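You operate a simulated robot arm through the tools that you are given. There is no shell and no other tool.

You run a simulated two-armed robot. Do the job below in one go: nothing can be reset, and whatever is moved stays where it is left.

TASK
Seat the loose orange strand's peg, wind up the slack and restart the take-up.
Fine: take-up switch off before the peg is lifted; teal-topped peg from the tray into the teal comb's slot before the small spool of its colour; handwheel clockwise till the strands hang taut; the display ends on Running; other pegs, the plugs and the reset button stay. Where these are worked on the way, their far stop is far enough and under half their travel is too little: take-up switch.

The check looks at the end state, three seconds after you hand in, the way a careful person would. Anything else that was tipped, shoved, dropped, spilled or broken makes it a failure.

THE ROBOT
Two 7-joint arms with two-finger parallel grippers on one trunk that stands fixed in place. Base frame: the origin is at the foot of the trunk, x ahead of it, y to its left, z up. Lengths are in mm, angles in degrees, forces in N, time in s.
The left shoulder is at [80, 131, 947], the right one opposite. With the tool pointing down near the work surface each hand reaches from about 400 to 860 mm from the base axis, measured 20 degrees to its own side. Payload 1.57 kg a hand.
The TCP of each hand is the grasp point between the finger pads, 30 mm short of the fingertips. In the tool frame z runs along the fingers and y along their closing line. Largest opening 110 mm; finger width 24, thickness 12; the body of the gripper, 48 by 112 mm, starts 78 mm behind the TCP.
Orientation is told as [roll, pitch, yaw] about the base's x, y, z axes, in that order, counted from this pose: with the fingers straight down and closing along the base's y, the tool's x points along the base's -x, its y along +y and its z along -z.

THE INTERFACE
- The arms move only by the tool step_arm. It takes "left_deltas", "right_deltas" or both (then of equal length, played together; a hand with none holds still); each is one flat list of numbers, 6 for each row, row after row: the shift along the base's x, y, z in mm, then the turn, a rotation vector about the base's x, y, z in degrees. In form: [dx, dy, dz, rx, ry, rz, dx, dy, dz, rx, ry, rz, ...]. A call has 1 to 20 rows; each row shifts and turns the commanded pose from where the row before left it. "left_jaw" and "right_jaw" are, for a hand that has rows, the opening, from 0 (shut) to 1 (fully open), set as the call begins (left out, the last holds). Each row takes 0.2 s and may step no farther than 50 mm and 8.6 degrees from the row before; otherwise, or with a gripper value out of range, the whole call is refused. Where a pose cannot be reached the arm comes as near as it can. A force on the tool above 90 N (or 10 N above the force at the start of the call, whichever is more), or a blocked arm, ends the call early, and 0.2 s more pass. The fingers move at their own pace (about 108 mm/s each) and stop on an object; they squeeze with about 33 N. The grip force told is the motor's: it shows also when the fingers shut on nothing. Time passes only in rows, and 0.2 s behind the last, so rows that do not move let the fingers close. It gives the time, the measured TCP pose, the force on the tool (base axes), the opening and the grip force at its end, in the units of the frame above (readings bear some noise), with the torque about the TCP (base axes, N m) and any sound that the robot's microphone picked up.
- Cameras (640 x 400 px; columns grow to the right, rows downward): "scene" is now at [-64.4, 41.5, 1413.9]; the picture's right is [0.48, -0.88, 0.00], its down [-0.56, -0.30, -0.77] and it looks along [0.68, 0.37, -0.63] (base axes); focal length 272 px, centre (320, 200). "left" rides on the left gripper at [70, -16, -141] in its tool frame; the picture's right is [0.23, 0.97, 0.00], its down [-0.86, 0.20, -0.48] and it looks along [-0.47, 0.11, 0.88] (tool axes); focal length 222 px, centre (320, 200). "right" rides on the right gripper at [70, 16, -141] in its tool frame; the picture's right is [-0.23, 0.97, 0.00], its down [-0.86, -0.20, -0.48] and it looks along [-0.47, -0.11, 0.88] (tool axes); focal length 222 px, centre (320, 200). There is no depth. A picture from a camera that has moved, and an enlarged one, comes with that camera's place and axes in the base frame and with its lens.
- capture(camera): a new picture of that camera. No time passes.
- turn_head(pan, tilt): turns the head with the scene camera to pan (to the left, within 109 degrees either way) and tilt (down, from -29 to 69), counted from straight ahead of the robot. It gives what a move gives.
- close_up(camera, box): a new picture of the part [left, top, right, bottom] of that camera's present view, enlarged. No time passes.
- finish_job(): hands the job in; it is judged then, once.

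Nothing tells you positions but the pictures and the camera data. Unless the task says otherwise, let go and move clear before handing in.

The tools are called by a JSON object that holds its "api" and its "payload". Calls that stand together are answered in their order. step_arm: Moves the arms, as the interface text tells. Its arguments: {"type":"object","properties":{"left_deltas":{"type":"array","items":{"type":"number"}},"left_jaw":{"type":"number"},"right_deltas":{"type":"array","items":{"type":"number"}},"right_jaw":{"type":"number"}},"required":[]} The other tools are called the same way: turn_head (pan, tilt) turns the head that bears the scene camera; capture (camera) takes a picture; close_up (camera, box) takes an enlarged picture of a part of a camera's view; finish_job () hands the job in.

At the start:

```text
t: 0.0
left_position: [299.6, 415.0, 1158.9]
left_orientation: [0.1, -0.1, 0.0]
left_contact_force: [0.2, 0.0, -0.2]
left_ft_torque: [0.01, -0.02, -0.03]
left_opening: 109.9
left_gripper_force: 0.1
right_position: [510.9, 36.0, 1157.6]
right_orientation: [-0.1, 0.0, 0.1]
right_contact_force: [-0.6, -0.7, -0.1]
right_ft_torque: [0.01, -0.05, 0.01]
right_opening: 110.2
right_gripper_force: 0.0
head pan, tilt: [28.6, 39.3]
```

scene: 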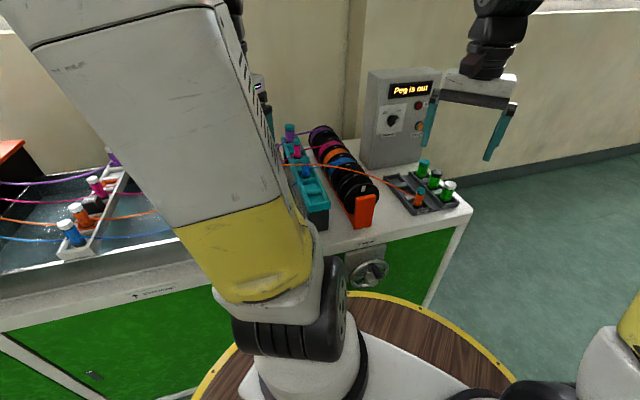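
right: 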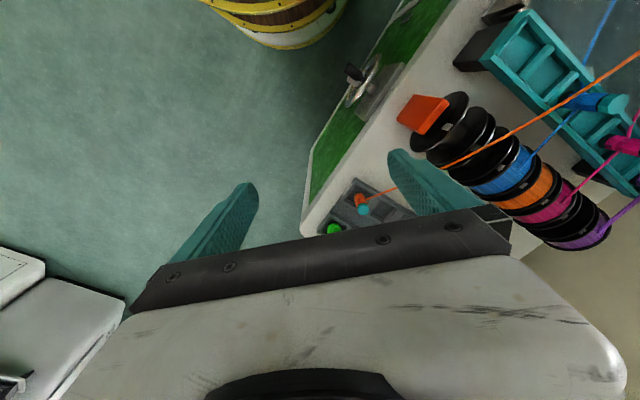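
left: 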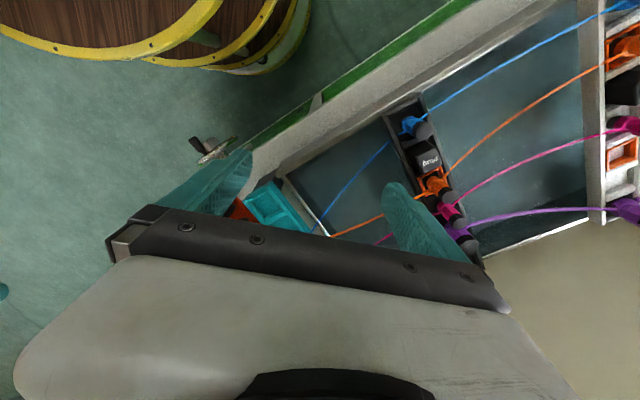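

The scene shows a table with a teal comb, a row of spools, a control box whose display reads "Peg is out", a peg tray and a handwheel on the table front. I'll zoom in on these before I move anything.

{"api": "close_up", "payload": {"camera": "scene", "box": [350, 60, 480, 141]}}

{"api": "close_up", "payload": {"camera": "scene", "box": [260, 110, 480, 248]}}

{"api": "close_up", "payload": {"camera": "scene", "box": [320, 200, 480, 300]}}

{"api": "close_up", "payload": {"camera": "right", "box": [300, 0, 640, 250]}}

{"api": "close_up", "payload": {"camera": "scene", "box": [380, 140, 480, 222]}}

```text
4.92 times, centred on (415, 100) of scene
camera zoom: at [-64.4, 41.5, 1413.9], right [0.48, -0.88, 0.0], down [-0.56, -0.3, -0.77], along [0.68, 0.37, -0.63], focal length 1338 px, centre (-148, 690)
```

zoom: 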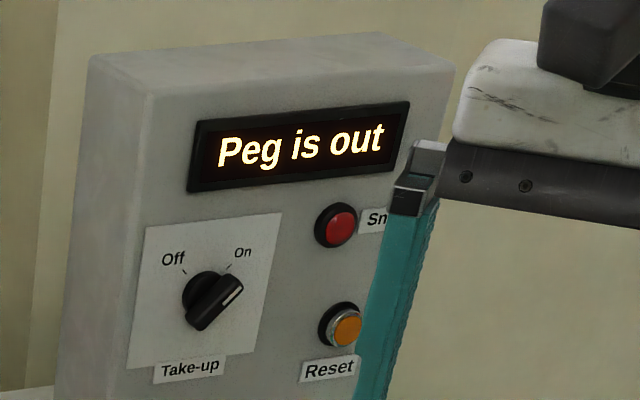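

```text
2.90 times, centred on (370, 179) of scene
camera zoom: at [-64.4, 41.5, 1413.9], right [0.48, -0.88, 0.0], down [-0.56, -0.3, -0.77], along [0.68, 0.37, -0.63], focal length 788 px, centre (175, 261)
```

zoom: 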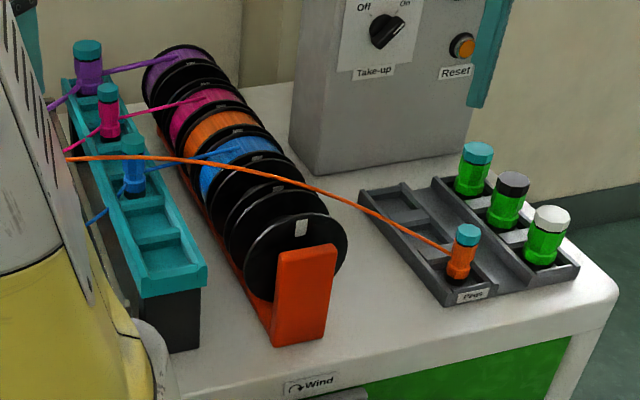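

```text
4.00 times, centred on (400, 250) of scene
camera zoom: at [-64.4, 41.5, 1413.9], right [0.48, -0.88, 0.0], down [-0.56, -0.3, -0.77], along [0.68, 0.37, -0.63], focal length 1087 px, centre (0, 0)
```

zoom: 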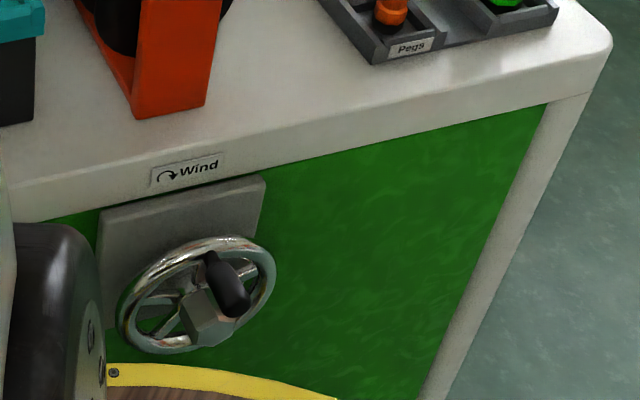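

```text
1.60 times, centred on (470, 125) of right
camera zoom: at [442.4, 53.1, 1298.0], right [0.23, 0.97, 0.0], down [0.86, -0.2, 0.48], along [0.47, -0.11, -0.88], focal length 355 px, centre (80, 320)
```

zoom: 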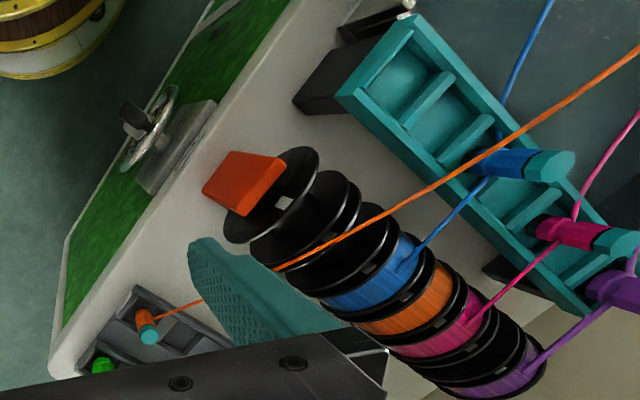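

```text
4.88 times, centred on (430, 181) of scene
camera zoom: at [-64.4, 41.5, 1413.9], right [0.48, -0.88, 0.0], down [-0.56, -0.3, -0.77], along [0.68, 0.37, -0.63], focal length 1325 px, centre (-217, 293)
```

zoom: 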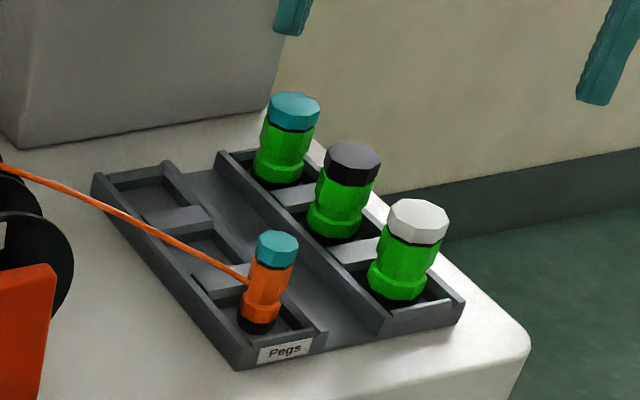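

The table looks turned about 45° from the base axes, and the orange peg's top is near (699, 88, 895). The left arm blocks much of the scene view, so I'll move it aside at this height and look again.

{"api": "step_arm", "payload": {"left_deltas": [-20, 40, 0, 0, 0, 0, -20, 40, 0, 0, 0, 0, -20, 40, 0, 0, 0, 0, -20, 40, 0, 0, 0, 0, -20, 40, 0, 0, 0, 0]}}

{"api": "capture", "payload": {"camera": "scene"}}

{"api": "capture", "payload": {"camera": "left"}}

```text
t: 1.2
left_position: [199.3, 614.5, 1160.3]
left_orientation: [0.0, 0.1, -0.1]
left_contact_force: [-0.3, -0.4, -0.4]
left_ft_torque: [0.02, -0.03, 0.03]
left_opening: 109.9
left_gripper_force: 0.0
right_position: [510.4, 36.3, 1158.6]
right_orientation: [0.1, 0.0, 0.0]
right_contact_force: [-0.2, 0.6, 0.3]
right_ft_torque: [0.05, -0.02, -0.02]
right_opening: 110.0
right_gripper_force: 0.0
head pan, tilt: [28.6, 39.3]
```

```text
taken
```

scene: 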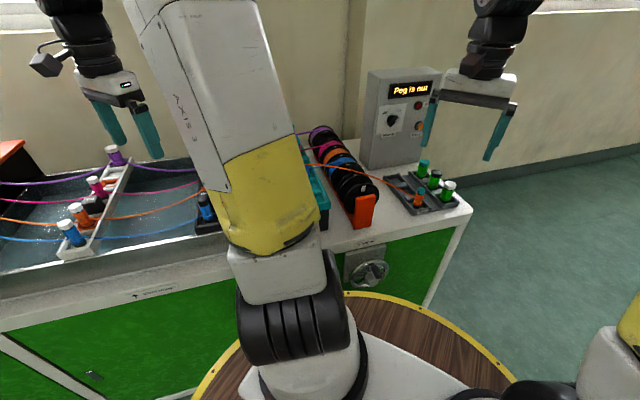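

```text
taken
camera left: at [129.7, 598.0, 1300.8], right [-0.23, 0.97, 0.0], down [0.86, 0.2, 0.48], along [0.47, 0.11, -0.88], focal length 222 px, centre (320, 200)
```

left: 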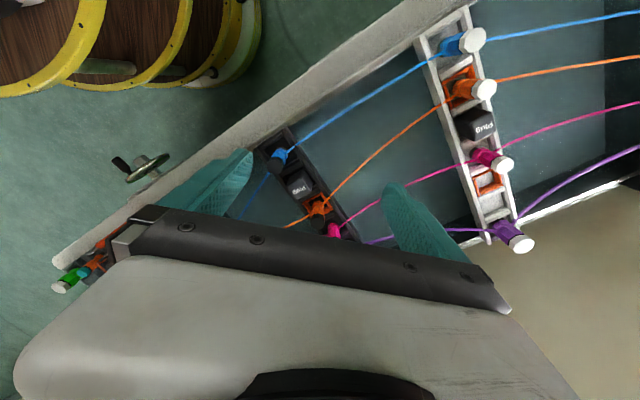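

The orange strand's slot looks to be on the teal comb between the blue and magenta pegs, around (600, 495). I'll bring the left hand's camera over the comb and spools to check.

{"api": "step_arm", "payload": {"left_deltas": [42, -28, 0, 0, 0, 0, 42, -28, 0, 0, 0, 0, 42, -28, 0, 0, 0, 0, 42, -28, 0, 0, 0, 0, 42, -28, 0, 0, 0, 0, 41, -24, 0, 0, 0, 0]}}

{"api": "capture", "payload": {"camera": "left"}}

{"api": "capture", "payload": {"camera": "scene"}}

{"api": "close_up", "payload": {"camera": "left", "box": [100, 0, 500, 250]}}

```text
refused: row 1 steps farther than a row can; nothing moved
```

```text
taken
camera left: at [129.7, 598.0, 1300.8], right [-0.23, 0.97, 0.0], down [0.86, 0.2, 0.48], along [0.47, 0.11, -0.88], focal length 222 px, centre (320, 200)
```

left: 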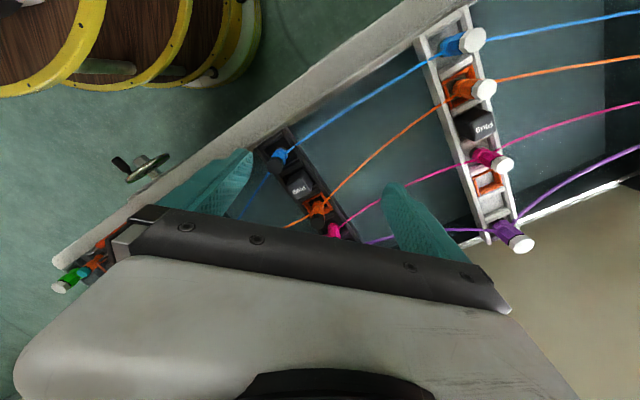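

```text
taken
```

scene: 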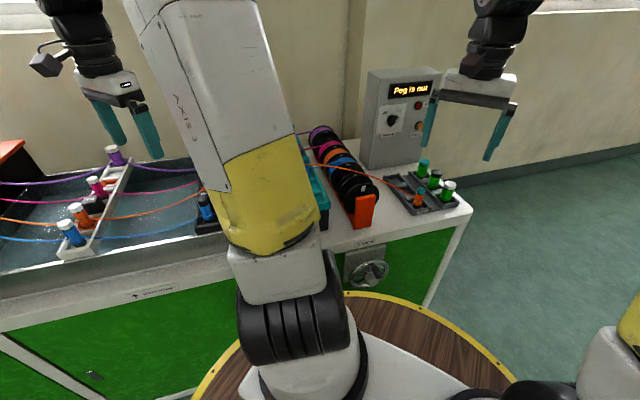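

```text
1.60 times, centred on (300, 125) of left
camera zoom: at [129.7, 598.0, 1300.8], right [-0.23, 0.97, 0.0], down [0.86, 0.2, 0.48], along [0.47, 0.11, -0.88], focal length 355 px, centre (352, 320)
```

zoom: 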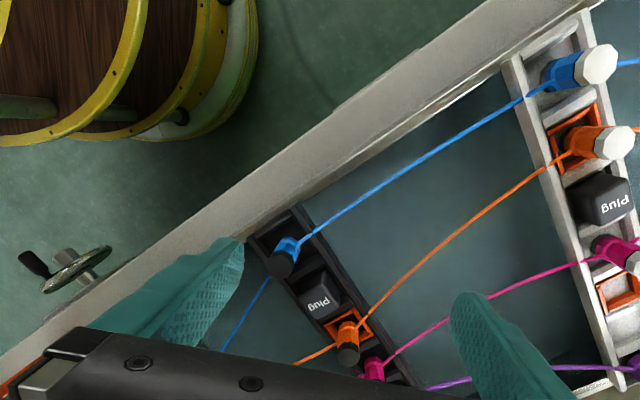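

That call was refused because its rows were longer than 50 mm. I'll repeat the move with smaller steps.

{"api": "step_arm", "payload": {"left_deltas": [32, -20, 0, 0, 0, 0, 32, -20, 0, 0, 0, 0, 32, -20, 0, 0, 0, 0, 32, -20, 0, 0, 0, 0, 32, -20, 0, 0, 0, 0, 32, -20, 0, 0, 0, 0, 32, -20, 0, 0, 0, 0, 27, -25, 0, 0, 0, 0]}}

{"api": "capture", "payload": {"camera": "left"}}

{"api": "capture", "payload": {"camera": "scene"}}

{"api": "close_up", "payload": {"camera": "left", "box": [180, 50, 500, 250]}}

```text
t: 3.0
left_position: [449.8, 451.0, 1159.3]
left_orientation: [-0.1, 0.0, 0.1]
left_contact_force: [-0.6, -0.2, 0.1]
left_ft_torque: [-0.01, -0.02, -0.07]
left_opening: 109.9
left_gripper_force: 0.0
right_position: [511.0, 36.5, 1157.4]
right_orientation: [0.0, 0.0, 0.0]
right_contact_force: [-0.5, 0.3, 0.6]
right_ft_torque: [0.03, -0.03, 0.05]
right_opening: 110.1
right_gripper_force: 0.1
head pan, tilt: [28.6, 39.3]
```

```text
taken
camera left: at [380.9, 433.1, 1300.3], right [-0.23, 0.97, 0.0], down [0.85, 0.2, 0.48], along [0.47, 0.11, -0.88], focal length 222 px, centre (320, 200)
```

left: 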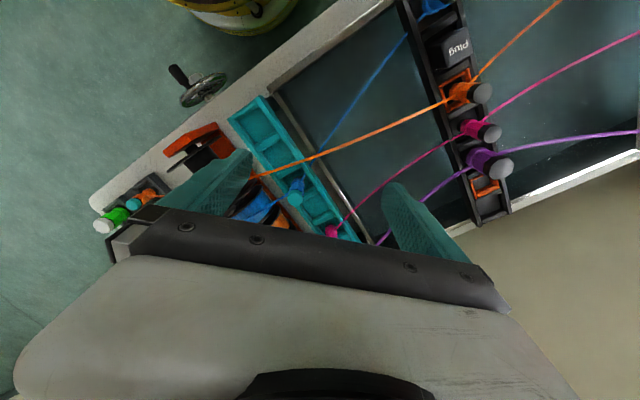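

```text
taken
```

scene: 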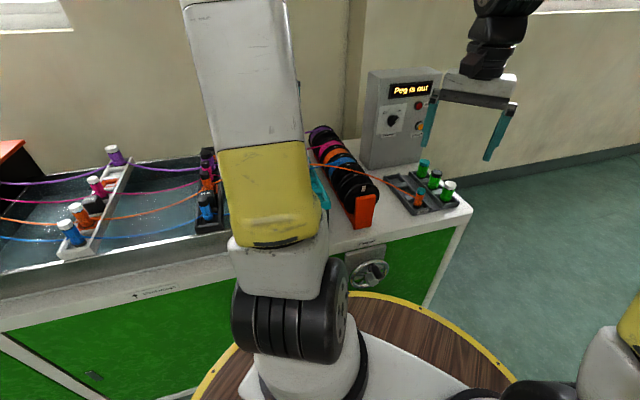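

```text
2.00 times, centred on (340, 150) of left
camera zoom: at [380.9, 433.1, 1300.3], right [-0.23, 0.97, 0.0], down [0.85, 0.2, 0.48], along [0.47, 0.11, -0.88], focal length 444 px, centre (280, 300)
```

zoom: 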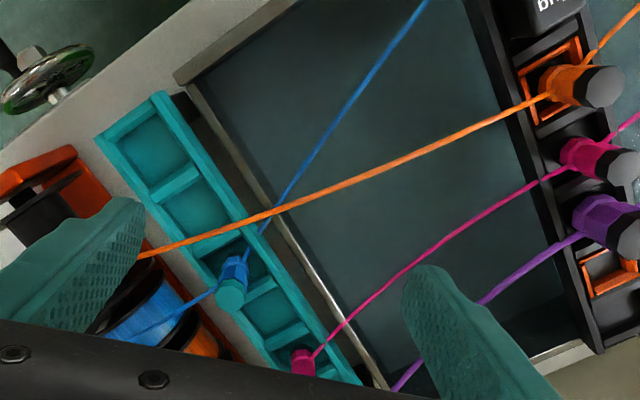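

The teal comb has two empty front slots, then the blue peg, then more slots up to magenta. I need a more direct view from above, so I'll move the left hand farther in.

{"api": "step_arm", "payload": {"left_deltas": [37, 15, 0, 0, 0, 0, 37, 15, 0, 0, 0, 0, 37, 15, 0, 0, 0, 0, 37, 15, 0, 0, 0, 0]}}

{"api": "capture", "payload": {"camera": "left"}}

{"api": "close_up", "payload": {"camera": "left", "box": [180, 50, 420, 200]}}

{"api": "capture", "payload": {"camera": "right"}}

{"api": "close_up", "payload": {"camera": "right", "box": [400, 0, 640, 150]}}

```text
t: 4.0
left_position: [597.8, 511.0, 1161.2]
left_orientation: [0.0, 0.0, 0.1]
left_contact_force: [-0.7, -0.5, -0.1]
left_ft_torque: [0.0, -0.02, 0.0]
left_opening: 109.8
left_gripper_force: 0.1
right_position: [509.9, 36.1, 1158.1]
right_orientation: [-0.1, -0.1, 0.0]
right_contact_force: [-0.9, 0.0, -0.3]
right_ft_torque: [0.01, -0.04, 0.03]
right_opening: 109.8
right_gripper_force: 0.0
head pan, tilt: [28.6, 39.3]
```

```text
taken
camera left: at [529.1, 494.1, 1300.7], right [-0.23, 0.97, 0.0], down [0.86, 0.2, 0.48], along [0.47, 0.11, -0.88], focal length 222 px, centre (320, 200)
```

left: 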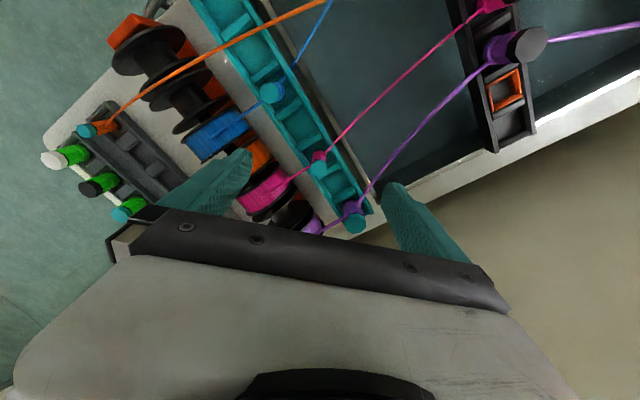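

```text
2.67 times, centred on (300, 125) of left
camera zoom: at [529.1, 494.1, 1300.7], right [-0.23, 0.97, 0.0], down [0.86, 0.2, 0.48], along [0.47, 0.11, -0.88], focal length 592 px, centre (373, 400)
```

zoom: 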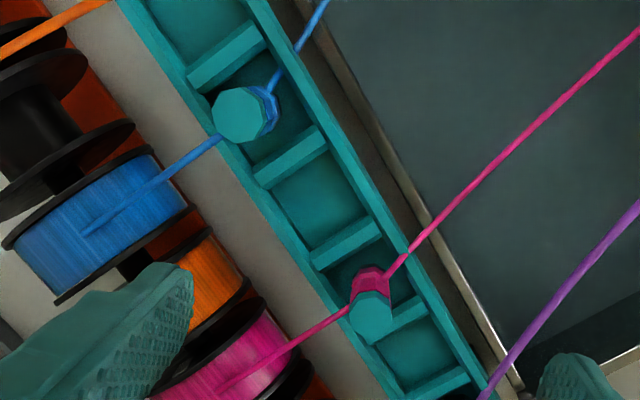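

```text
taken
camera right: at [442.1, 53.1, 1298.1], right [0.23, 0.97, 0.0], down [0.86, -0.2, 0.48], along [0.47, -0.11, -0.88], focal length 222 px, centre (320, 200)
```

right: 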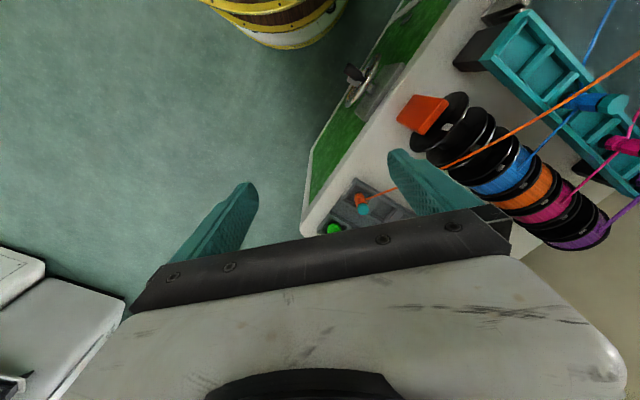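

```text
2.67 times, centred on (520, 75) of right
camera zoom: at [442.1, 53.1, 1298.1], right [0.23, 0.97, 0.0], down [0.86, -0.2, 0.48], along [0.47, -0.11, -0.88], focal length 592 px, centre (-213, 533)
```

zoom: 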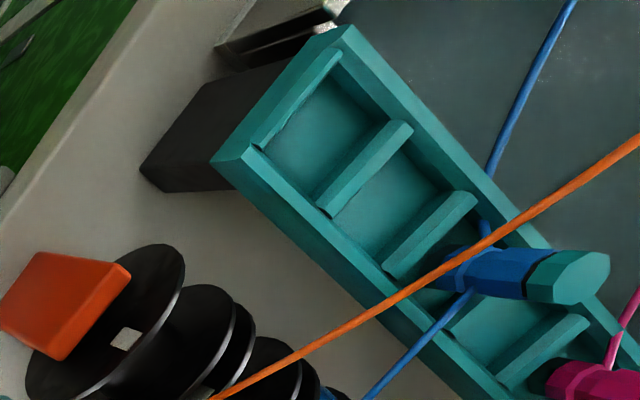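

The empty slot in front of the orange spool, between the blue and magenta pegs, is centred near (607, 477), with the comb rim at about z=900. The seated blue peg tops out at about z=974. First I'll aim the right hand at the panel for the take-up switch, stopping well short of it.

{"api": "step_arm", "payload": {"right_deltas": [17, 6.5, -9, 5.785, -5.785, 0, 17, 6.5, -9, 5.785, -5.785, 0, 17, 6.5, -9, 5.785, -5.785, 0, 17, 6.5, -9, 5.785, -5.785, 0, 17, 6.5, -9, 5.785, -5.785, 0, 17, 6.5, -9, 5.785, -5.785, 0, 17, 6.5, -9, 5.785, -5.785, 0, 17, 6.5, -9, 5.785, -5.785, 0, 17, 6.5, -9, 5.785, -5.785, 0, 17, 6.5, -9, 5.785, -5.785, 0, 17, 6.5, -9, 5.785, -5.785, 0]}}

{"api": "capture", "payload": {"camera": "right"}}

{"api": "capture", "payload": {"camera": "scene"}}

{"api": "capture", "payload": {"camera": "left"}}

```text
t: 6.4
left_position: [597.3, 510.9, 1160.4]
left_orientation: [-0.1, 0.0, 0.0]
left_contact_force: [0.0, -0.3, 0.3]
left_ft_torque: [-0.03, -0.04, -0.02]
left_opening: 109.9
left_gripper_force: 0.1
right_position: [699.5, 107.6, 1060.0]
right_orientation: [90.2, -44.9, -45.3]
right_contact_force: [-0.2, 0.0, 0.4]
right_ft_torque: [-0.04, 0.0, -0.01]
right_opening: 109.9
right_gripper_force: 0.1
head pan, tilt: [28.6, 39.3]
```

```text
taken
camera right: at [557.1, 51.3, 1020.3], right [-0.37, 0.37, 0.85], down [0.19, -0.87, 0.46], along [0.91, 0.33, 0.26], focal length 222 px, centre (320, 200)
```

right: 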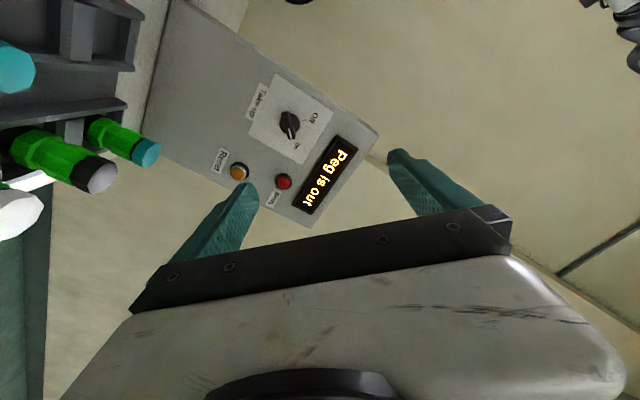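

```text
taken
```

scene: 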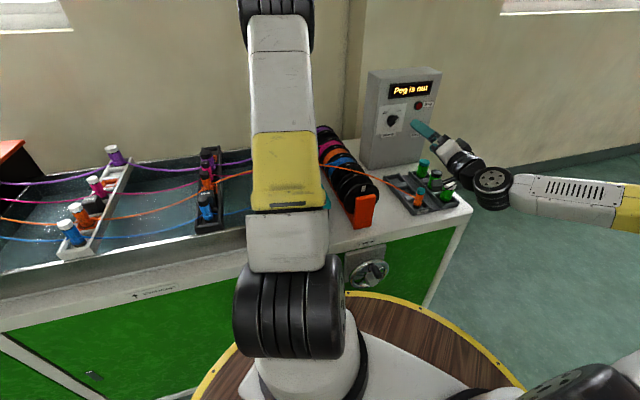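

```text
taken
camera left: at [529.4, 493.7, 1300.5], right [-0.23, 0.97, 0.0], down [0.86, 0.2, 0.48], along [0.47, 0.11, -0.88], focal length 222 px, centre (320, 200)
```

left: 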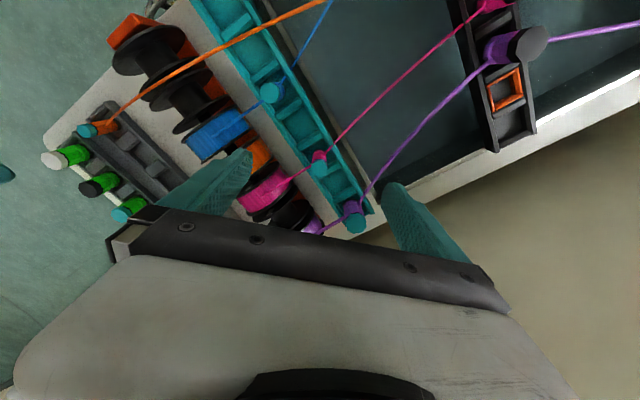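

The right hand now points at the panel. I'll zoom in from both cameras to triangulate the knob and its axis.

{"api": "close_up", "payload": {"camera": "right", "box": [200, 60, 360, 160]}}

{"api": "close_up", "payload": {"camera": "right", "box": [130, 0, 390, 230]}}

{"api": "close_up", "payload": {"camera": "scene", "box": [350, 60, 450, 122]}}

{"api": "close_up", "payload": {"camera": "scene", "box": [340, 60, 500, 180]}}

```text
4.00 times, centred on (280, 110) of right
camera zoom: at [557.1, 51.3, 1020.3], right [-0.37, 0.37, 0.85], down [0.19, -0.87, 0.46], along [0.91, 0.33, 0.26], focal length 888 px, centre (480, 560)
```

zoom: 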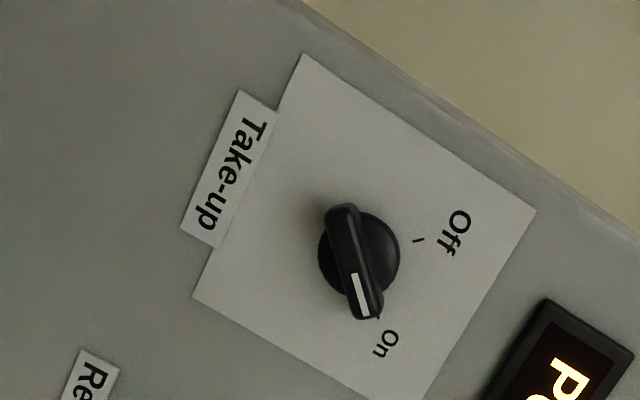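

```text
1.74 times, centred on (260, 115) of right
camera zoom: at [557.1, 51.3, 1020.3], right [-0.37, 0.37, 0.85], down [0.19, -0.87, 0.46], along [0.91, 0.33, 0.26], focal length 386 px, centre (424, 348)
```

zoom: 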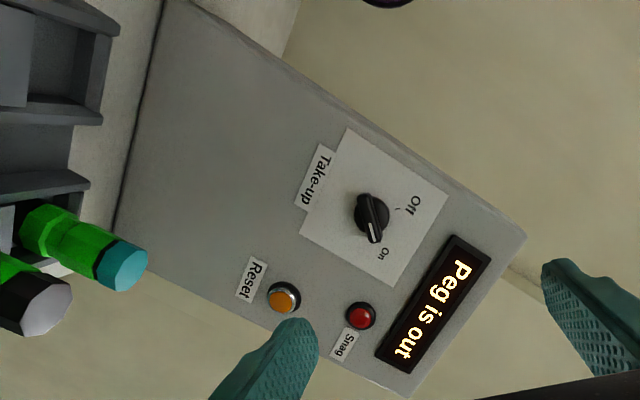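

```text
6.40 times, centred on (400, 91) of scene
camera zoom: at [-64.7, 41.5, 1413.9], right [0.48, -0.88, 0.0], down [-0.56, -0.3, -0.77], along [0.68, 0.37, -0.63], focal length 1739 px, centre (-192, 898)
```

zoom: 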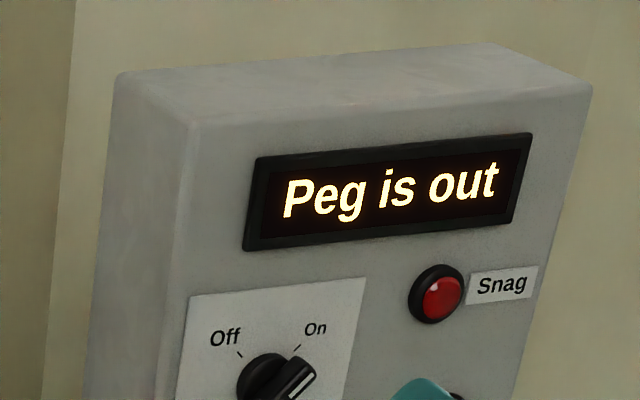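

```text
3.33 times, centred on (420, 120) of scene
camera zoom: at [-64.7, 41.5, 1413.9], right [0.48, -0.88, 0.0], down [-0.56, -0.3, -0.77], along [0.68, 0.37, -0.63], focal length 906 px, centre (-13, 467)
```

zoom: 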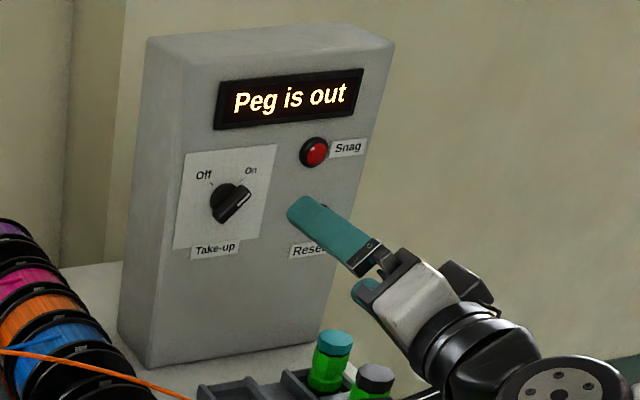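

The switch axis comes out near e_in=821 (panel face), (892, 269, 1013). The pointer is at +45° (On), Off is at −45°, and my jaws already close across the bar. I'll line up about 85 mm in front of it with the jaws part open.

{"api": "step_arm", "payload": {"right_deltas": [26.4, 19.3, -11.8, 0, 0, 0, 26.4, 19.3, -11.8, 0, 0, 0, 26.4, 19.3, -11.8, 0, 0, 0, 26.3, 19.4, -11.6, 0, 0, 0, 0, 0, 0, 0, 0, 0], "right_jaw": 0.5}}

{"api": "capture", "payload": {"camera": "right"}}

{"api": "close_up", "payload": {"camera": "scene", "box": [350, 60, 510, 160]}}

```text
t: 7.6
left_position: [598.6, 511.4, 1159.9]
left_orientation: [0.0, -0.1, 0.0]
left_contact_force: [0.7, 0.0, 0.2]
left_ft_torque: [-0.02, 0.01, -0.03]
left_opening: 110.2
left_gripper_force: 0.1
right_position: [803.0, 184.5, 1012.0]
right_orientation: [90.2, -45.0, -45.0]
right_contact_force: [-0.8, -0.2, -0.1]
right_ft_torque: [0.0, 0.01, -0.01]
right_opening: 55.0
right_gripper_force: 0.1
head pan, tilt: [28.6, 39.3]
```

```text
taken
camera right: at [662.5, 128.9, 972.1], right [-0.37, 0.37, 0.85], down [0.19, -0.87, 0.46], along [0.91, 0.33, 0.25], focal length 222 px, centre (320, 200)
```

right: 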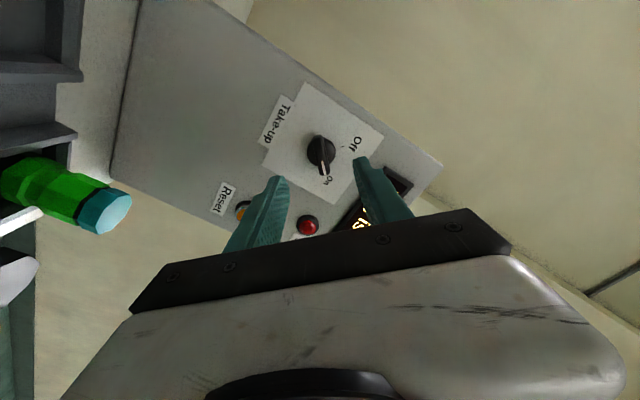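

```text
4.00 times, centred on (430, 110) of scene
camera zoom: at [-64.3, 41.5, 1413.9], right [0.48, -0.88, 0.0], down [-0.56, -0.3, -0.77], along [0.68, 0.37, -0.63], focal length 1087 px, centre (-120, 560)
```

zoom: 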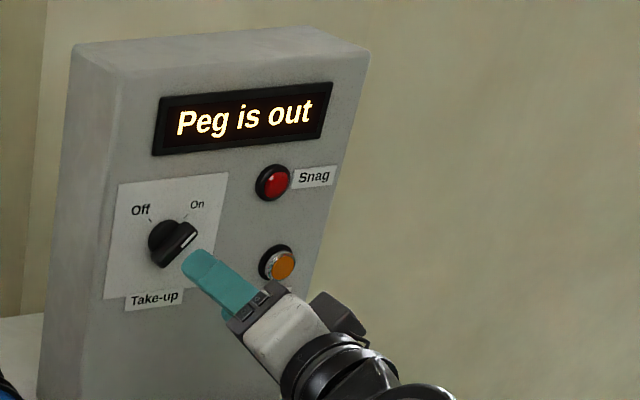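

The tool axis projects onto the knob in the hand view, so the alignment is good. I'll move straight in and then close on the bar.

{"api": "step_arm", "payload": {"right_deltas": [15.2, 15.2, 0, 0, 0, 0, 15.2, 15.2, 0, 0, 0, 0, 15.2, 15.2, 0, 0, 0, 0, 15.2, 15.2, 0, 0, 0, 0]}}

{"api": "capture", "payload": {"camera": "right"}}

{"api": "close_up", "payload": {"camera": "scene", "box": [350, 60, 510, 160]}}

```text
t: 8.6
left_position: [598.6, 511.0, 1159.9]
left_orientation: [0.0, -0.1, 0.0]
left_contact_force: [-0.2, -0.6, 0.4]
left_ft_torque: [0.05, 0.0, 0.01]
left_opening: 110.0
left_gripper_force: 0.1
right_position: [864.9, 245.6, 1011.5]
right_orientation: [90.1, -44.9, -45.1]
right_contact_force: [1.0, -0.1, 0.5]
right_ft_torque: [-0.04, -0.02, 0.02]
right_opening: 55.0
right_gripper_force: 0.1
head pan, tilt: [28.6, 39.3]
```

```text
taken
camera right: at [723.3, 189.5, 972.3], right [-0.37, 0.37, 0.85], down [0.19, -0.87, 0.46], along [0.91, 0.33, 0.25], focal length 222 px, centre (320, 200)
```

right: 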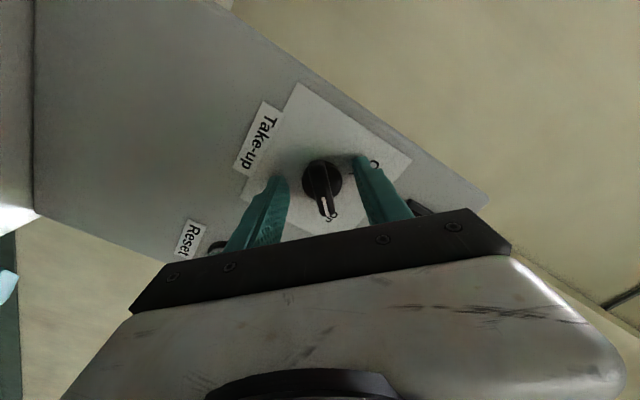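

```text
4.00 times, centred on (430, 110) of scene
camera zoom: at [-64.4, 41.3, 1413.9], right [0.48, -0.88, 0.0], down [-0.56, -0.3, -0.77], along [0.68, 0.37, -0.63], focal length 1087 px, centre (-120, 560)
```

zoom: 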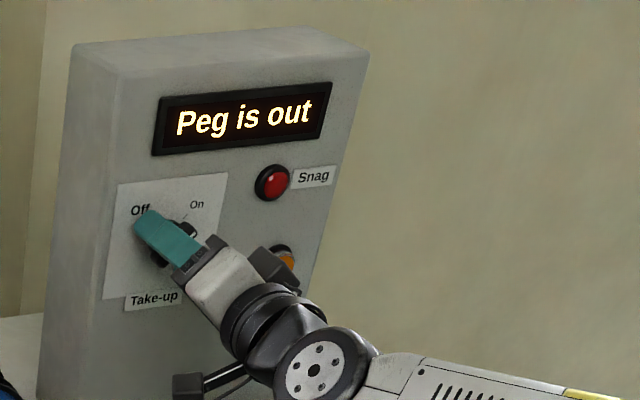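

The bar sits between the fingers with no contact force. I'll close the jaws on it.

{"api": "step_arm", "payload": {"right_deltas": [0, 0, 0, 0, 0, 0, 0, 0, 0, 0, 0, 0, 0, 0, 0, 0, 0, 0], "right_jaw": 0.0}}

{"api": "capture", "payload": {"camera": "right"}}

```text
t: 9.4
left_position: [598.3, 510.6, 1159.4]
left_orientation: [-0.1, 0.0, 0.0]
left_contact_force: [0.0, -0.1, -0.8]
left_ft_torque: [0.0, -0.01, -0.01]
left_opening: 110.2
left_gripper_force: 0.1
right_position: [865.0, 246.9, 1010.8]
right_orientation: [90.1, -45.1, -45.1]
right_contact_force: [2.7, 2.8, 2.7]
right_ft_torque: [-0.07, 0.12, -0.05]
right_opening: 33.9
right_gripper_force: 41.3
head pan, tilt: [28.6, 39.3]
```

```text
taken
camera right: at [723.1, 190.1, 972.6], right [-0.37, 0.37, 0.85], down [0.19, -0.87, 0.46], along [0.91, 0.33, 0.25], focal length 222 px, centre (320, 200)
```

right: 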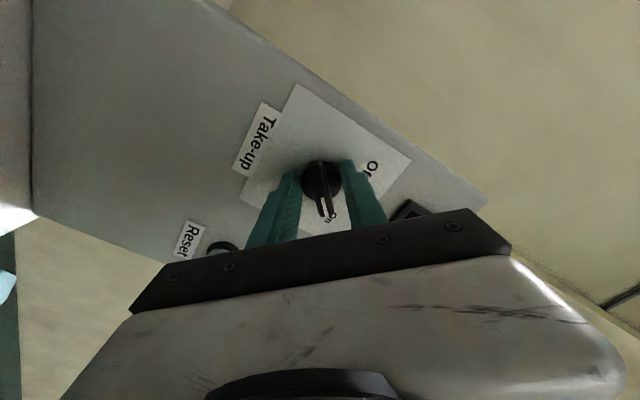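

The opening stopped at 34 mm, which means I'm gripping the round base and not the bar. I'll open a little, back off about 12 mm and close again.

{"api": "step_arm", "payload": {"right_deltas": [0, 0, 0, 0, 0, 0, -4.2, -4.2, 0, 0, 0, 0, -4.2, -4.2, 0, 0, 0, 0], "right_jaw": 0.45}}

{"api": "step_arm", "payload": {"right_deltas": [0, 0, 0, 0, 0, 0, 0, 0, 0, 0, 0, 0, 0, 0, 0, 0, 0, 0], "right_jaw": 0.0}}

{"api": "capture", "payload": {"camera": "right"}}

```text
t: 10.2
left_position: [598.2, 510.1, 1160.2]
left_orientation: [0.1, 0.0, 0.0]
left_contact_force: [-0.3, 0.6, -0.2]
left_ft_torque: [-0.01, 0.01, 0.03]
left_opening: 109.9
left_gripper_force: 0.1
right_position: [854.6, 238.4, 1011.2]
right_orientation: [90.0, -45.0, -45.0]
right_contact_force: [-0.3, -0.2, 0.3]
right_ft_torque: [0.01, 0.0, 0.03]
right_opening: 49.5
right_gripper_force: 0.0
head pan, tilt: [28.6, 39.3]
```

```text
t: 11.0
left_position: [599.5, 509.3, 1159.4]
left_orientation: [0.0, 0.0, 0.0]
left_contact_force: [0.2, -0.4, 0.5]
left_ft_torque: [-0.01, 0.01, 0.0]
left_opening: 110.0
left_gripper_force: 0.1
right_position: [855.3, 237.3, 1011.9]
right_orientation: [90.0, -45.1, -45.0]
right_contact_force: [-3.3, -1.1, 1.8]
right_ft_torque: [-0.01, 0.01, 0.08]
right_opening: 12.7
right_gripper_force: 30.3
head pan, tilt: [28.6, 39.3]
```

```text
taken
camera right: at [714.1, 181.2, 972.5], right [-0.37, 0.37, 0.85], down [0.19, -0.87, 0.46], along [0.91, 0.33, 0.25], focal length 222 px, centre (320, 200)
```

right: 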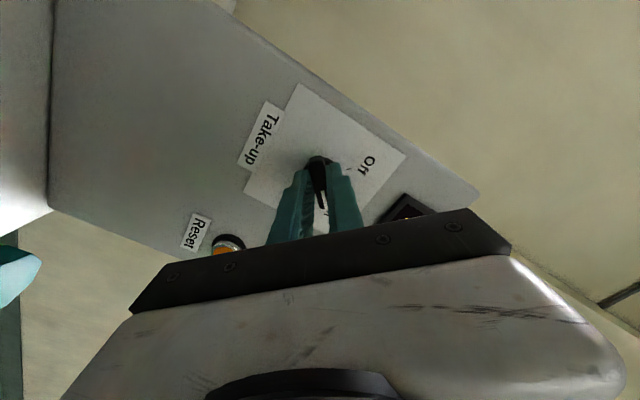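

The opening is now 12.7 mm, so the bar is gripped. I'll turn counter-clockwise toward Off in stages.

{"api": "step_arm", "payload": {"right_deltas": [0, 0, 0, -5.6, -5.6, 0, 0, 0, 0, -5.6, -5.6, 0, 0, 0, 0, -5.6, -5.6, 0, 0, 0, 0, -5.6, -5.6, 0]}}

{"api": "close_up", "payload": {"camera": "scene", "box": [350, 60, 510, 160]}}

{"api": "capture", "payload": {"camera": "right"}}

```text
t: 12.0
left_position: [599.5, 509.6, 1160.0]
left_orientation: [0.0, 0.0, 0.0]
left_contact_force: [0.0, -0.1, -0.9]
left_ft_torque: [0.0, -0.03, 0.02]
left_opening: 110.3
left_gripper_force: 0.1
right_position: [856.4, 236.3, 1009.7]
right_orientation: [89.9, -76.9, -45.0]
right_contact_force: [8.2, -2.4, -5.7]
right_ft_torque: [0.01, 0.05, -0.2]
right_opening: 12.9
right_gripper_force: 29.9
head pan, tilt: [28.6, 39.3]
```

```text
4.00 times, centred on (430, 110) of scene
camera zoom: at [-63.5, 41.4, 1414.0], right [0.48, -0.88, 0.0], down [-0.56, -0.3, -0.77], along [0.68, 0.37, -0.63], focal length 1087 px, centre (-120, 560)
```

zoom: 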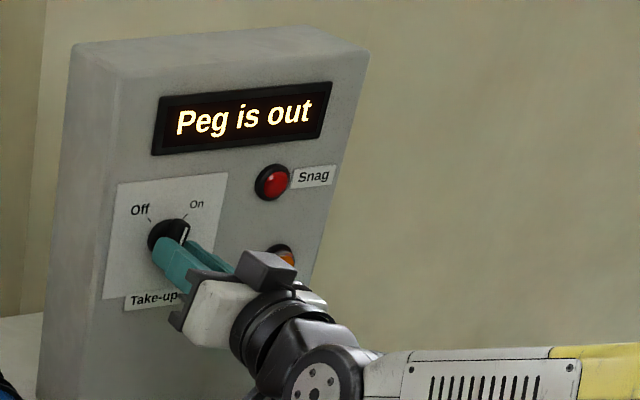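

```text
taken
camera right: at [735.9, 159.3, 945.2], right [-0.63, 0.63, 0.44], down [-0.06, -0.61, 0.79], along [0.77, 0.47, 0.43], focal length 222 px, centre (320, 200)
```

right: 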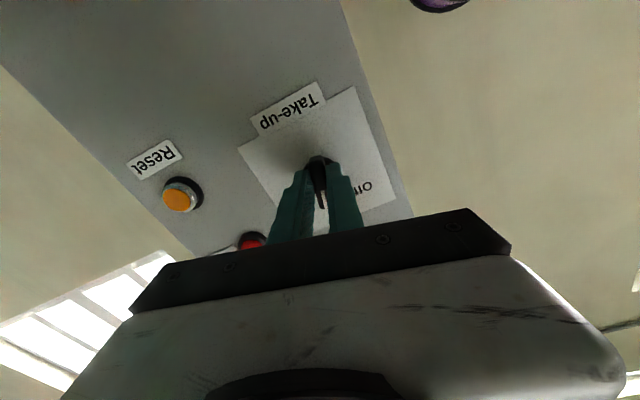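

The knob is turning with the hand. I'll continue to the Off stop.

{"api": "step_arm", "payload": {"right_deltas": [0, 0, 0, -5.6, -5.6, 0, 0, 0, 0, -5.6, -5.6, 0, 0, 0, 0, -5.6, -5.6, 0, 0, 0, 0, -5.6, -5.6, 0, 0, 0, 0, -5.6, -5.6, 0, 0, 0, 0, -5.6, -5.6, 0, 0, 0, 0, -5.6, -5.6, 0]}}

{"api": "close_up", "payload": {"camera": "scene", "box": [350, 60, 510, 160]}}

{"api": "capture", "payload": {"camera": "right"}}

```text
t: 13.6
left_position: [599.7, 509.3, 1159.9]
left_orientation: [0.0, 0.2, 0.0]
left_contact_force: [0.0, -0.5, -0.8]
left_ft_torque: [-0.05, 0.01, 0.03]
left_opening: 110.1
left_gripper_force: 0.2
right_position: [858.5, 233.7, 1012.8]
right_orientation: [-90.2, -47.8, 134.9]
right_contact_force: [31.1, -13.6, 4.4]
right_ft_torque: [-0.08, 0.2, -0.78]
right_opening: 13.0
right_gripper_force: 29.9
head pan, tilt: [28.6, 39.3]
```

```text
4.00 times, centred on (430, 110) of scene
camera zoom: at [-62.9, 40.8, 1414.0], right [0.48, -0.88, 0.0], down [-0.56, -0.3, -0.77], along [0.68, 0.37, -0.63], focal length 1087 px, centre (-120, 560)
```

zoom: 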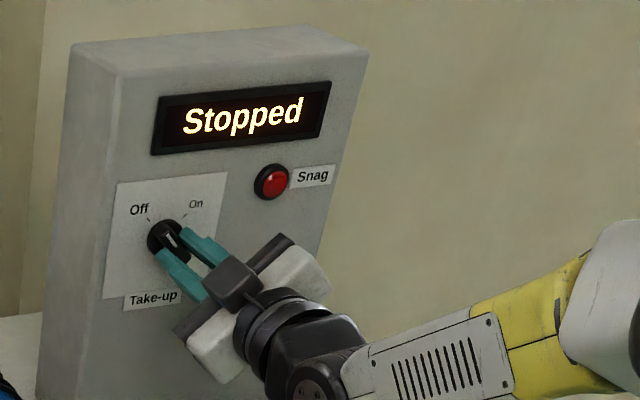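

```text
taken
camera right: at [784.7, 109.7, 948.3], right [-0.61, 0.62, -0.49], down [-0.64, -0.03, 0.77], along [0.46, 0.78, 0.42], focal length 222 px, centre (320, 200)
```

right: 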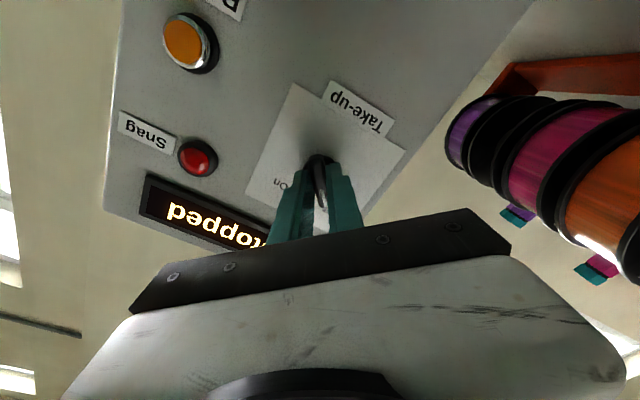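

The display now reads "Stopped". I'll ease out the side load, release, back straight off and check the pointer.

{"api": "step_arm", "payload": {"right_deltas": [2, -2, 0, -3.5, -3.5, 0, 0, 0, 0, 0, 0, 0]}}

{"api": "step_arm", "payload": {"right_deltas": [0, 0, 0, 0, 0, 0, 0, 0, 0, 0, 0, 0, -10, -10, 0, 0, 0, 0, -20, -20, 0, 0, 0, 0, -30, -30, 0, 0, 0, 0, -30, -30, 0, 0, 0, 0], "right_jaw": 0.5}}

{"api": "close_up", "payload": {"camera": "scene", "box": [350, 60, 510, 160]}}

{"api": "capture", "payload": {"camera": "right"}}

```text
t: 14.2
left_position: [597.9, 509.1, 1160.7]
left_orientation: [0.0, 0.1, 0.0]
left_contact_force: [0.2, 0.0, -0.4]
left_ft_torque: [0.03, -0.01, -0.02]
left_opening: 110.1
left_gripper_force: 0.1
right_position: [858.3, 233.9, 1013.5]
right_orientation: [-90.2, -43.0, 135.1]
right_contact_force: [19.5, -15.6, 7.3]
right_ft_torque: [0.83, 0.33, -0.19]
right_opening: 13.5
right_gripper_force: 29.8
head pan, tilt: [28.6, 39.3]
```

```text
t: 15.6
left_position: [599.4, 510.7, 1160.2]
left_orientation: [0.0, -0.1, 0.1]
left_contact_force: [0.4, -0.1, -0.3]
left_ft_torque: [-0.01, 0.02, 0.01]
left_opening: 109.9
left_gripper_force: 0.0
right_position: [767.7, 146.3, 1008.7]
right_orientation: [-90.0, -42.9, 135.0]
right_contact_force: [-0.1, 1.2, 0.1]
right_ft_torque: [0.01, -0.03, -0.06]
right_opening: 55.2
right_gripper_force: 0.0
head pan, tilt: [28.6, 39.3]
```

```text
4.00 times, centred on (430, 110) of scene
camera zoom: at [-64.1, 41.7, 1413.9], right [0.48, -0.88, 0.0], down [-0.56, -0.3, -0.77], along [0.68, 0.37, -0.63], focal length 1087 px, centre (-120, 560)
```

zoom: 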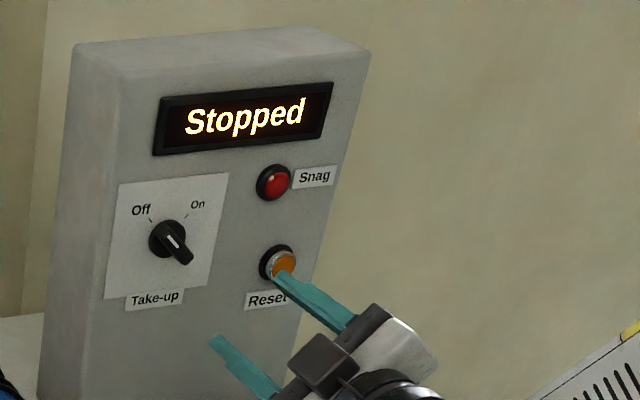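

```text
taken
camera right: at [697.3, 17.4, 950.0], right [-0.59, 0.59, -0.56], down [-0.68, 0.01, 0.73], along [0.43, 0.81, 0.4], focal length 222 px, centre (320, 200)
```

right: 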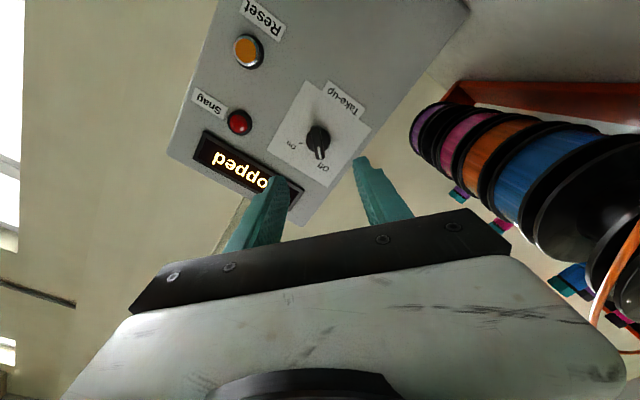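

The switch points at Off and the display says "Stopped". I'll park the right hand clear to the right, keeping its orientation for later, and inspect the tray with the left camera.

{"api": "step_arm", "payload": {"right_deltas": [-15, -37, 6, 0, 0, 0, -15, -37, 6, 0, 0, 0, -15, -37, 6, 0, 0, 0, -15, -37, 6, 0, 0, 0, -15, -37, 6, 0, 0, 0, -15, -37, 6, 0, 0, 0, -15, -37, 6, 0, 0, 0, -15, -37, 6, 0, 0, 0]}}

{"api": "step_arm", "payload": {"left_deltas": [10, -45, 0, 0, 0, 0, 10, -45, 0, 0, 0, 0, 10, -45, 0, 0, 0, 0, 10, -45, 0, 0, 0, 0, 10, -45, 0, 0, 0, 0, 10, -45, 0, 0, 0, 0, 10, -45, 0, 0, 0, 0]}}

{"api": "capture", "payload": {"camera": "left"}}

{"api": "capture", "payload": {"camera": "scene"}}

```text
t: 17.4
left_position: [598.7, 510.1, 1159.5]
left_orientation: [0.1, 0.0, 0.1]
left_contact_force: [1.0, 0.4, -1.0]
left_ft_torque: [-0.05, -0.02, 0.0]
left_opening: 110.0
left_gripper_force: 0.1
right_position: [647.7, -148.4, 1060.0]
right_orientation: [-90.0, -43.0, 135.1]
right_contact_force: [-0.1, 0.4, 0.2]
right_ft_torque: [0.02, 0.0, -0.02]
right_opening: 55.2
right_gripper_force: 0.1
head pan, tilt: [28.6, 39.3]
```

```text
t: 19.0
left_position: [667.2, 194.1, 1159.6]
left_orientation: [-0.1, 0.0, 0.0]
left_contact_force: [0.1, -0.3, -0.5]
left_ft_torque: [-0.01, -0.02, -0.01]
left_opening: 110.2
left_gripper_force: 0.1
right_position: [648.2, -150.0, 1059.6]
right_orientation: [-90.0, -42.9, 135.1]
right_contact_force: [-0.2, 0.3, 0.6]
right_ft_torque: [-0.02, -0.02, 0.0]
right_opening: 54.7
right_gripper_force: 0.1
head pan, tilt: [28.6, 39.3]
```

```text
taken
camera left: at [599.3, 177.9, 1299.8], right [-0.23, 0.97, 0.0], down [0.85, 0.2, 0.48], along [0.47, 0.11, -0.88], focal length 222 px, centre (320, 200)
```

left: 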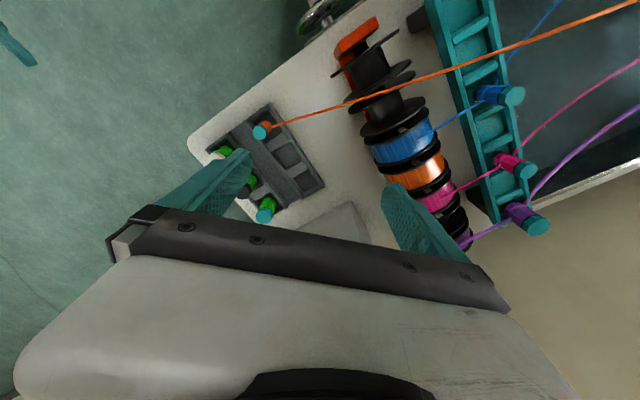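

```text
taken
```

scene: 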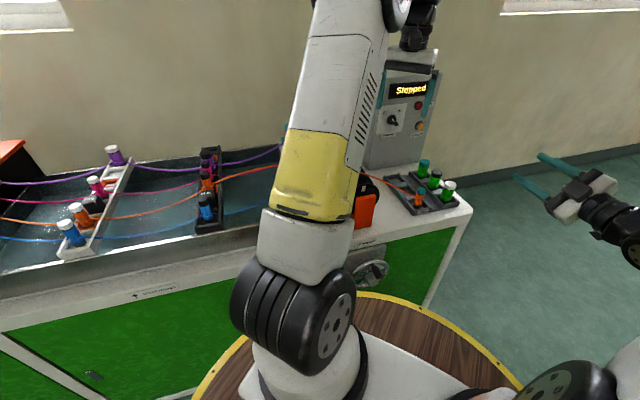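

The orange peg stands at the front corner of the tray. I'll zoom in to fix its position and shape.

{"api": "close_up", "payload": {"camera": "left", "box": [200, 90, 340, 230]}}

{"api": "close_up", "payload": {"camera": "scene", "box": [380, 150, 480, 220]}}

{"api": "close_up", "payload": {"camera": "left", "box": [420, 0, 580, 240]}}

{"api": "close_up", "payload": {"camera": "scene", "box": [40, 130, 240, 255]}}

```text
2.86 times, centred on (270, 160) of left
camera zoom: at [599.3, 177.9, 1299.8], right [-0.23, 0.97, 0.0], down [0.85, 0.2, 0.48], along [0.47, 0.11, -0.88], focal length 635 px, centre (463, 314)
```

zoom: 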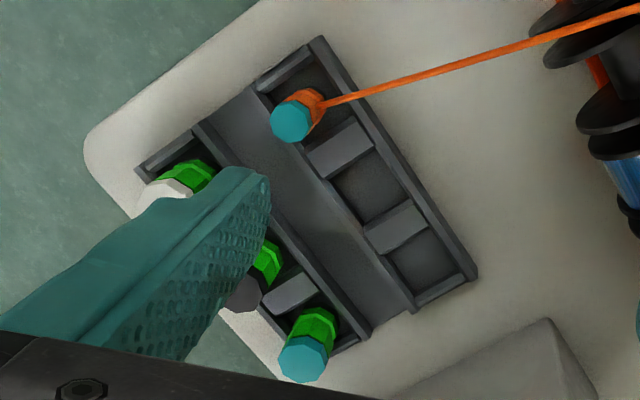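

```text
5.71 times, centred on (430, 185) of scene
camera zoom: at [-64.5, 41.7, 1413.9], right [0.48, -0.88, 0.0], down [-0.56, -0.3, -0.77], along [0.68, 0.37, -0.63], focal length 1552 px, centre (-309, 286)
```

zoom: 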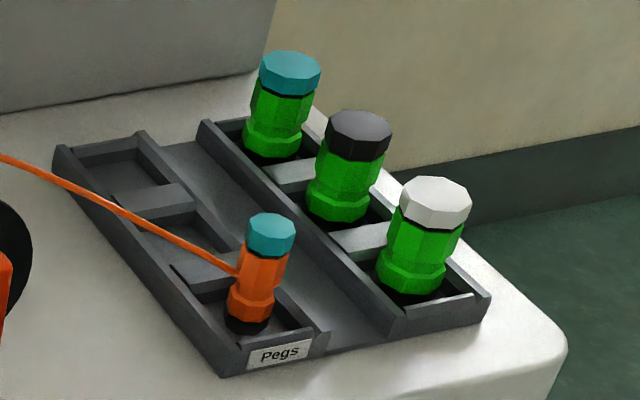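

```text
1.67 times, centred on (500, 120) of left
camera zoom: at [599.3, 177.9, 1299.8], right [-0.23, 0.97, 0.0], down [0.85, 0.2, 0.48], along [0.47, 0.11, -0.88], focal length 370 px, centre (20, 333)
```

zoom: 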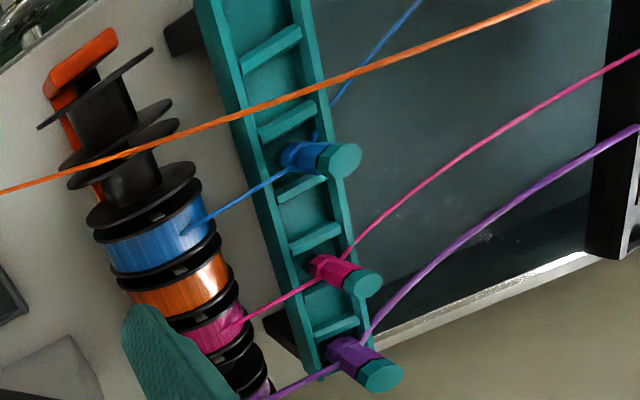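

```text
3.20 times, centred on (140, 192) of scene
camera zoom: at [-64.5, 41.7, 1413.9], right [0.48, -0.88, 0.0], down [-0.56, -0.3, -0.77], along [0.68, 0.37, -0.63], focal length 869 px, centre (896, 224)
```

zoom: 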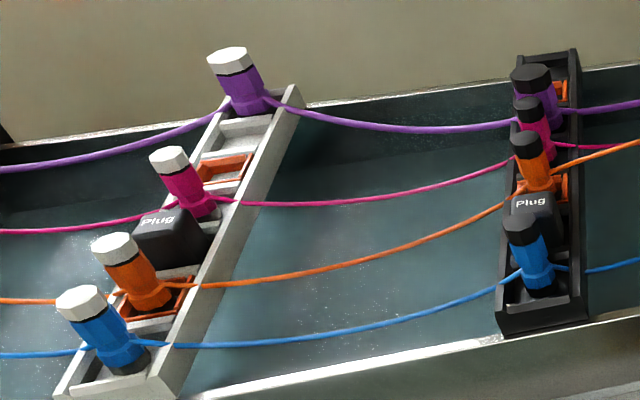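

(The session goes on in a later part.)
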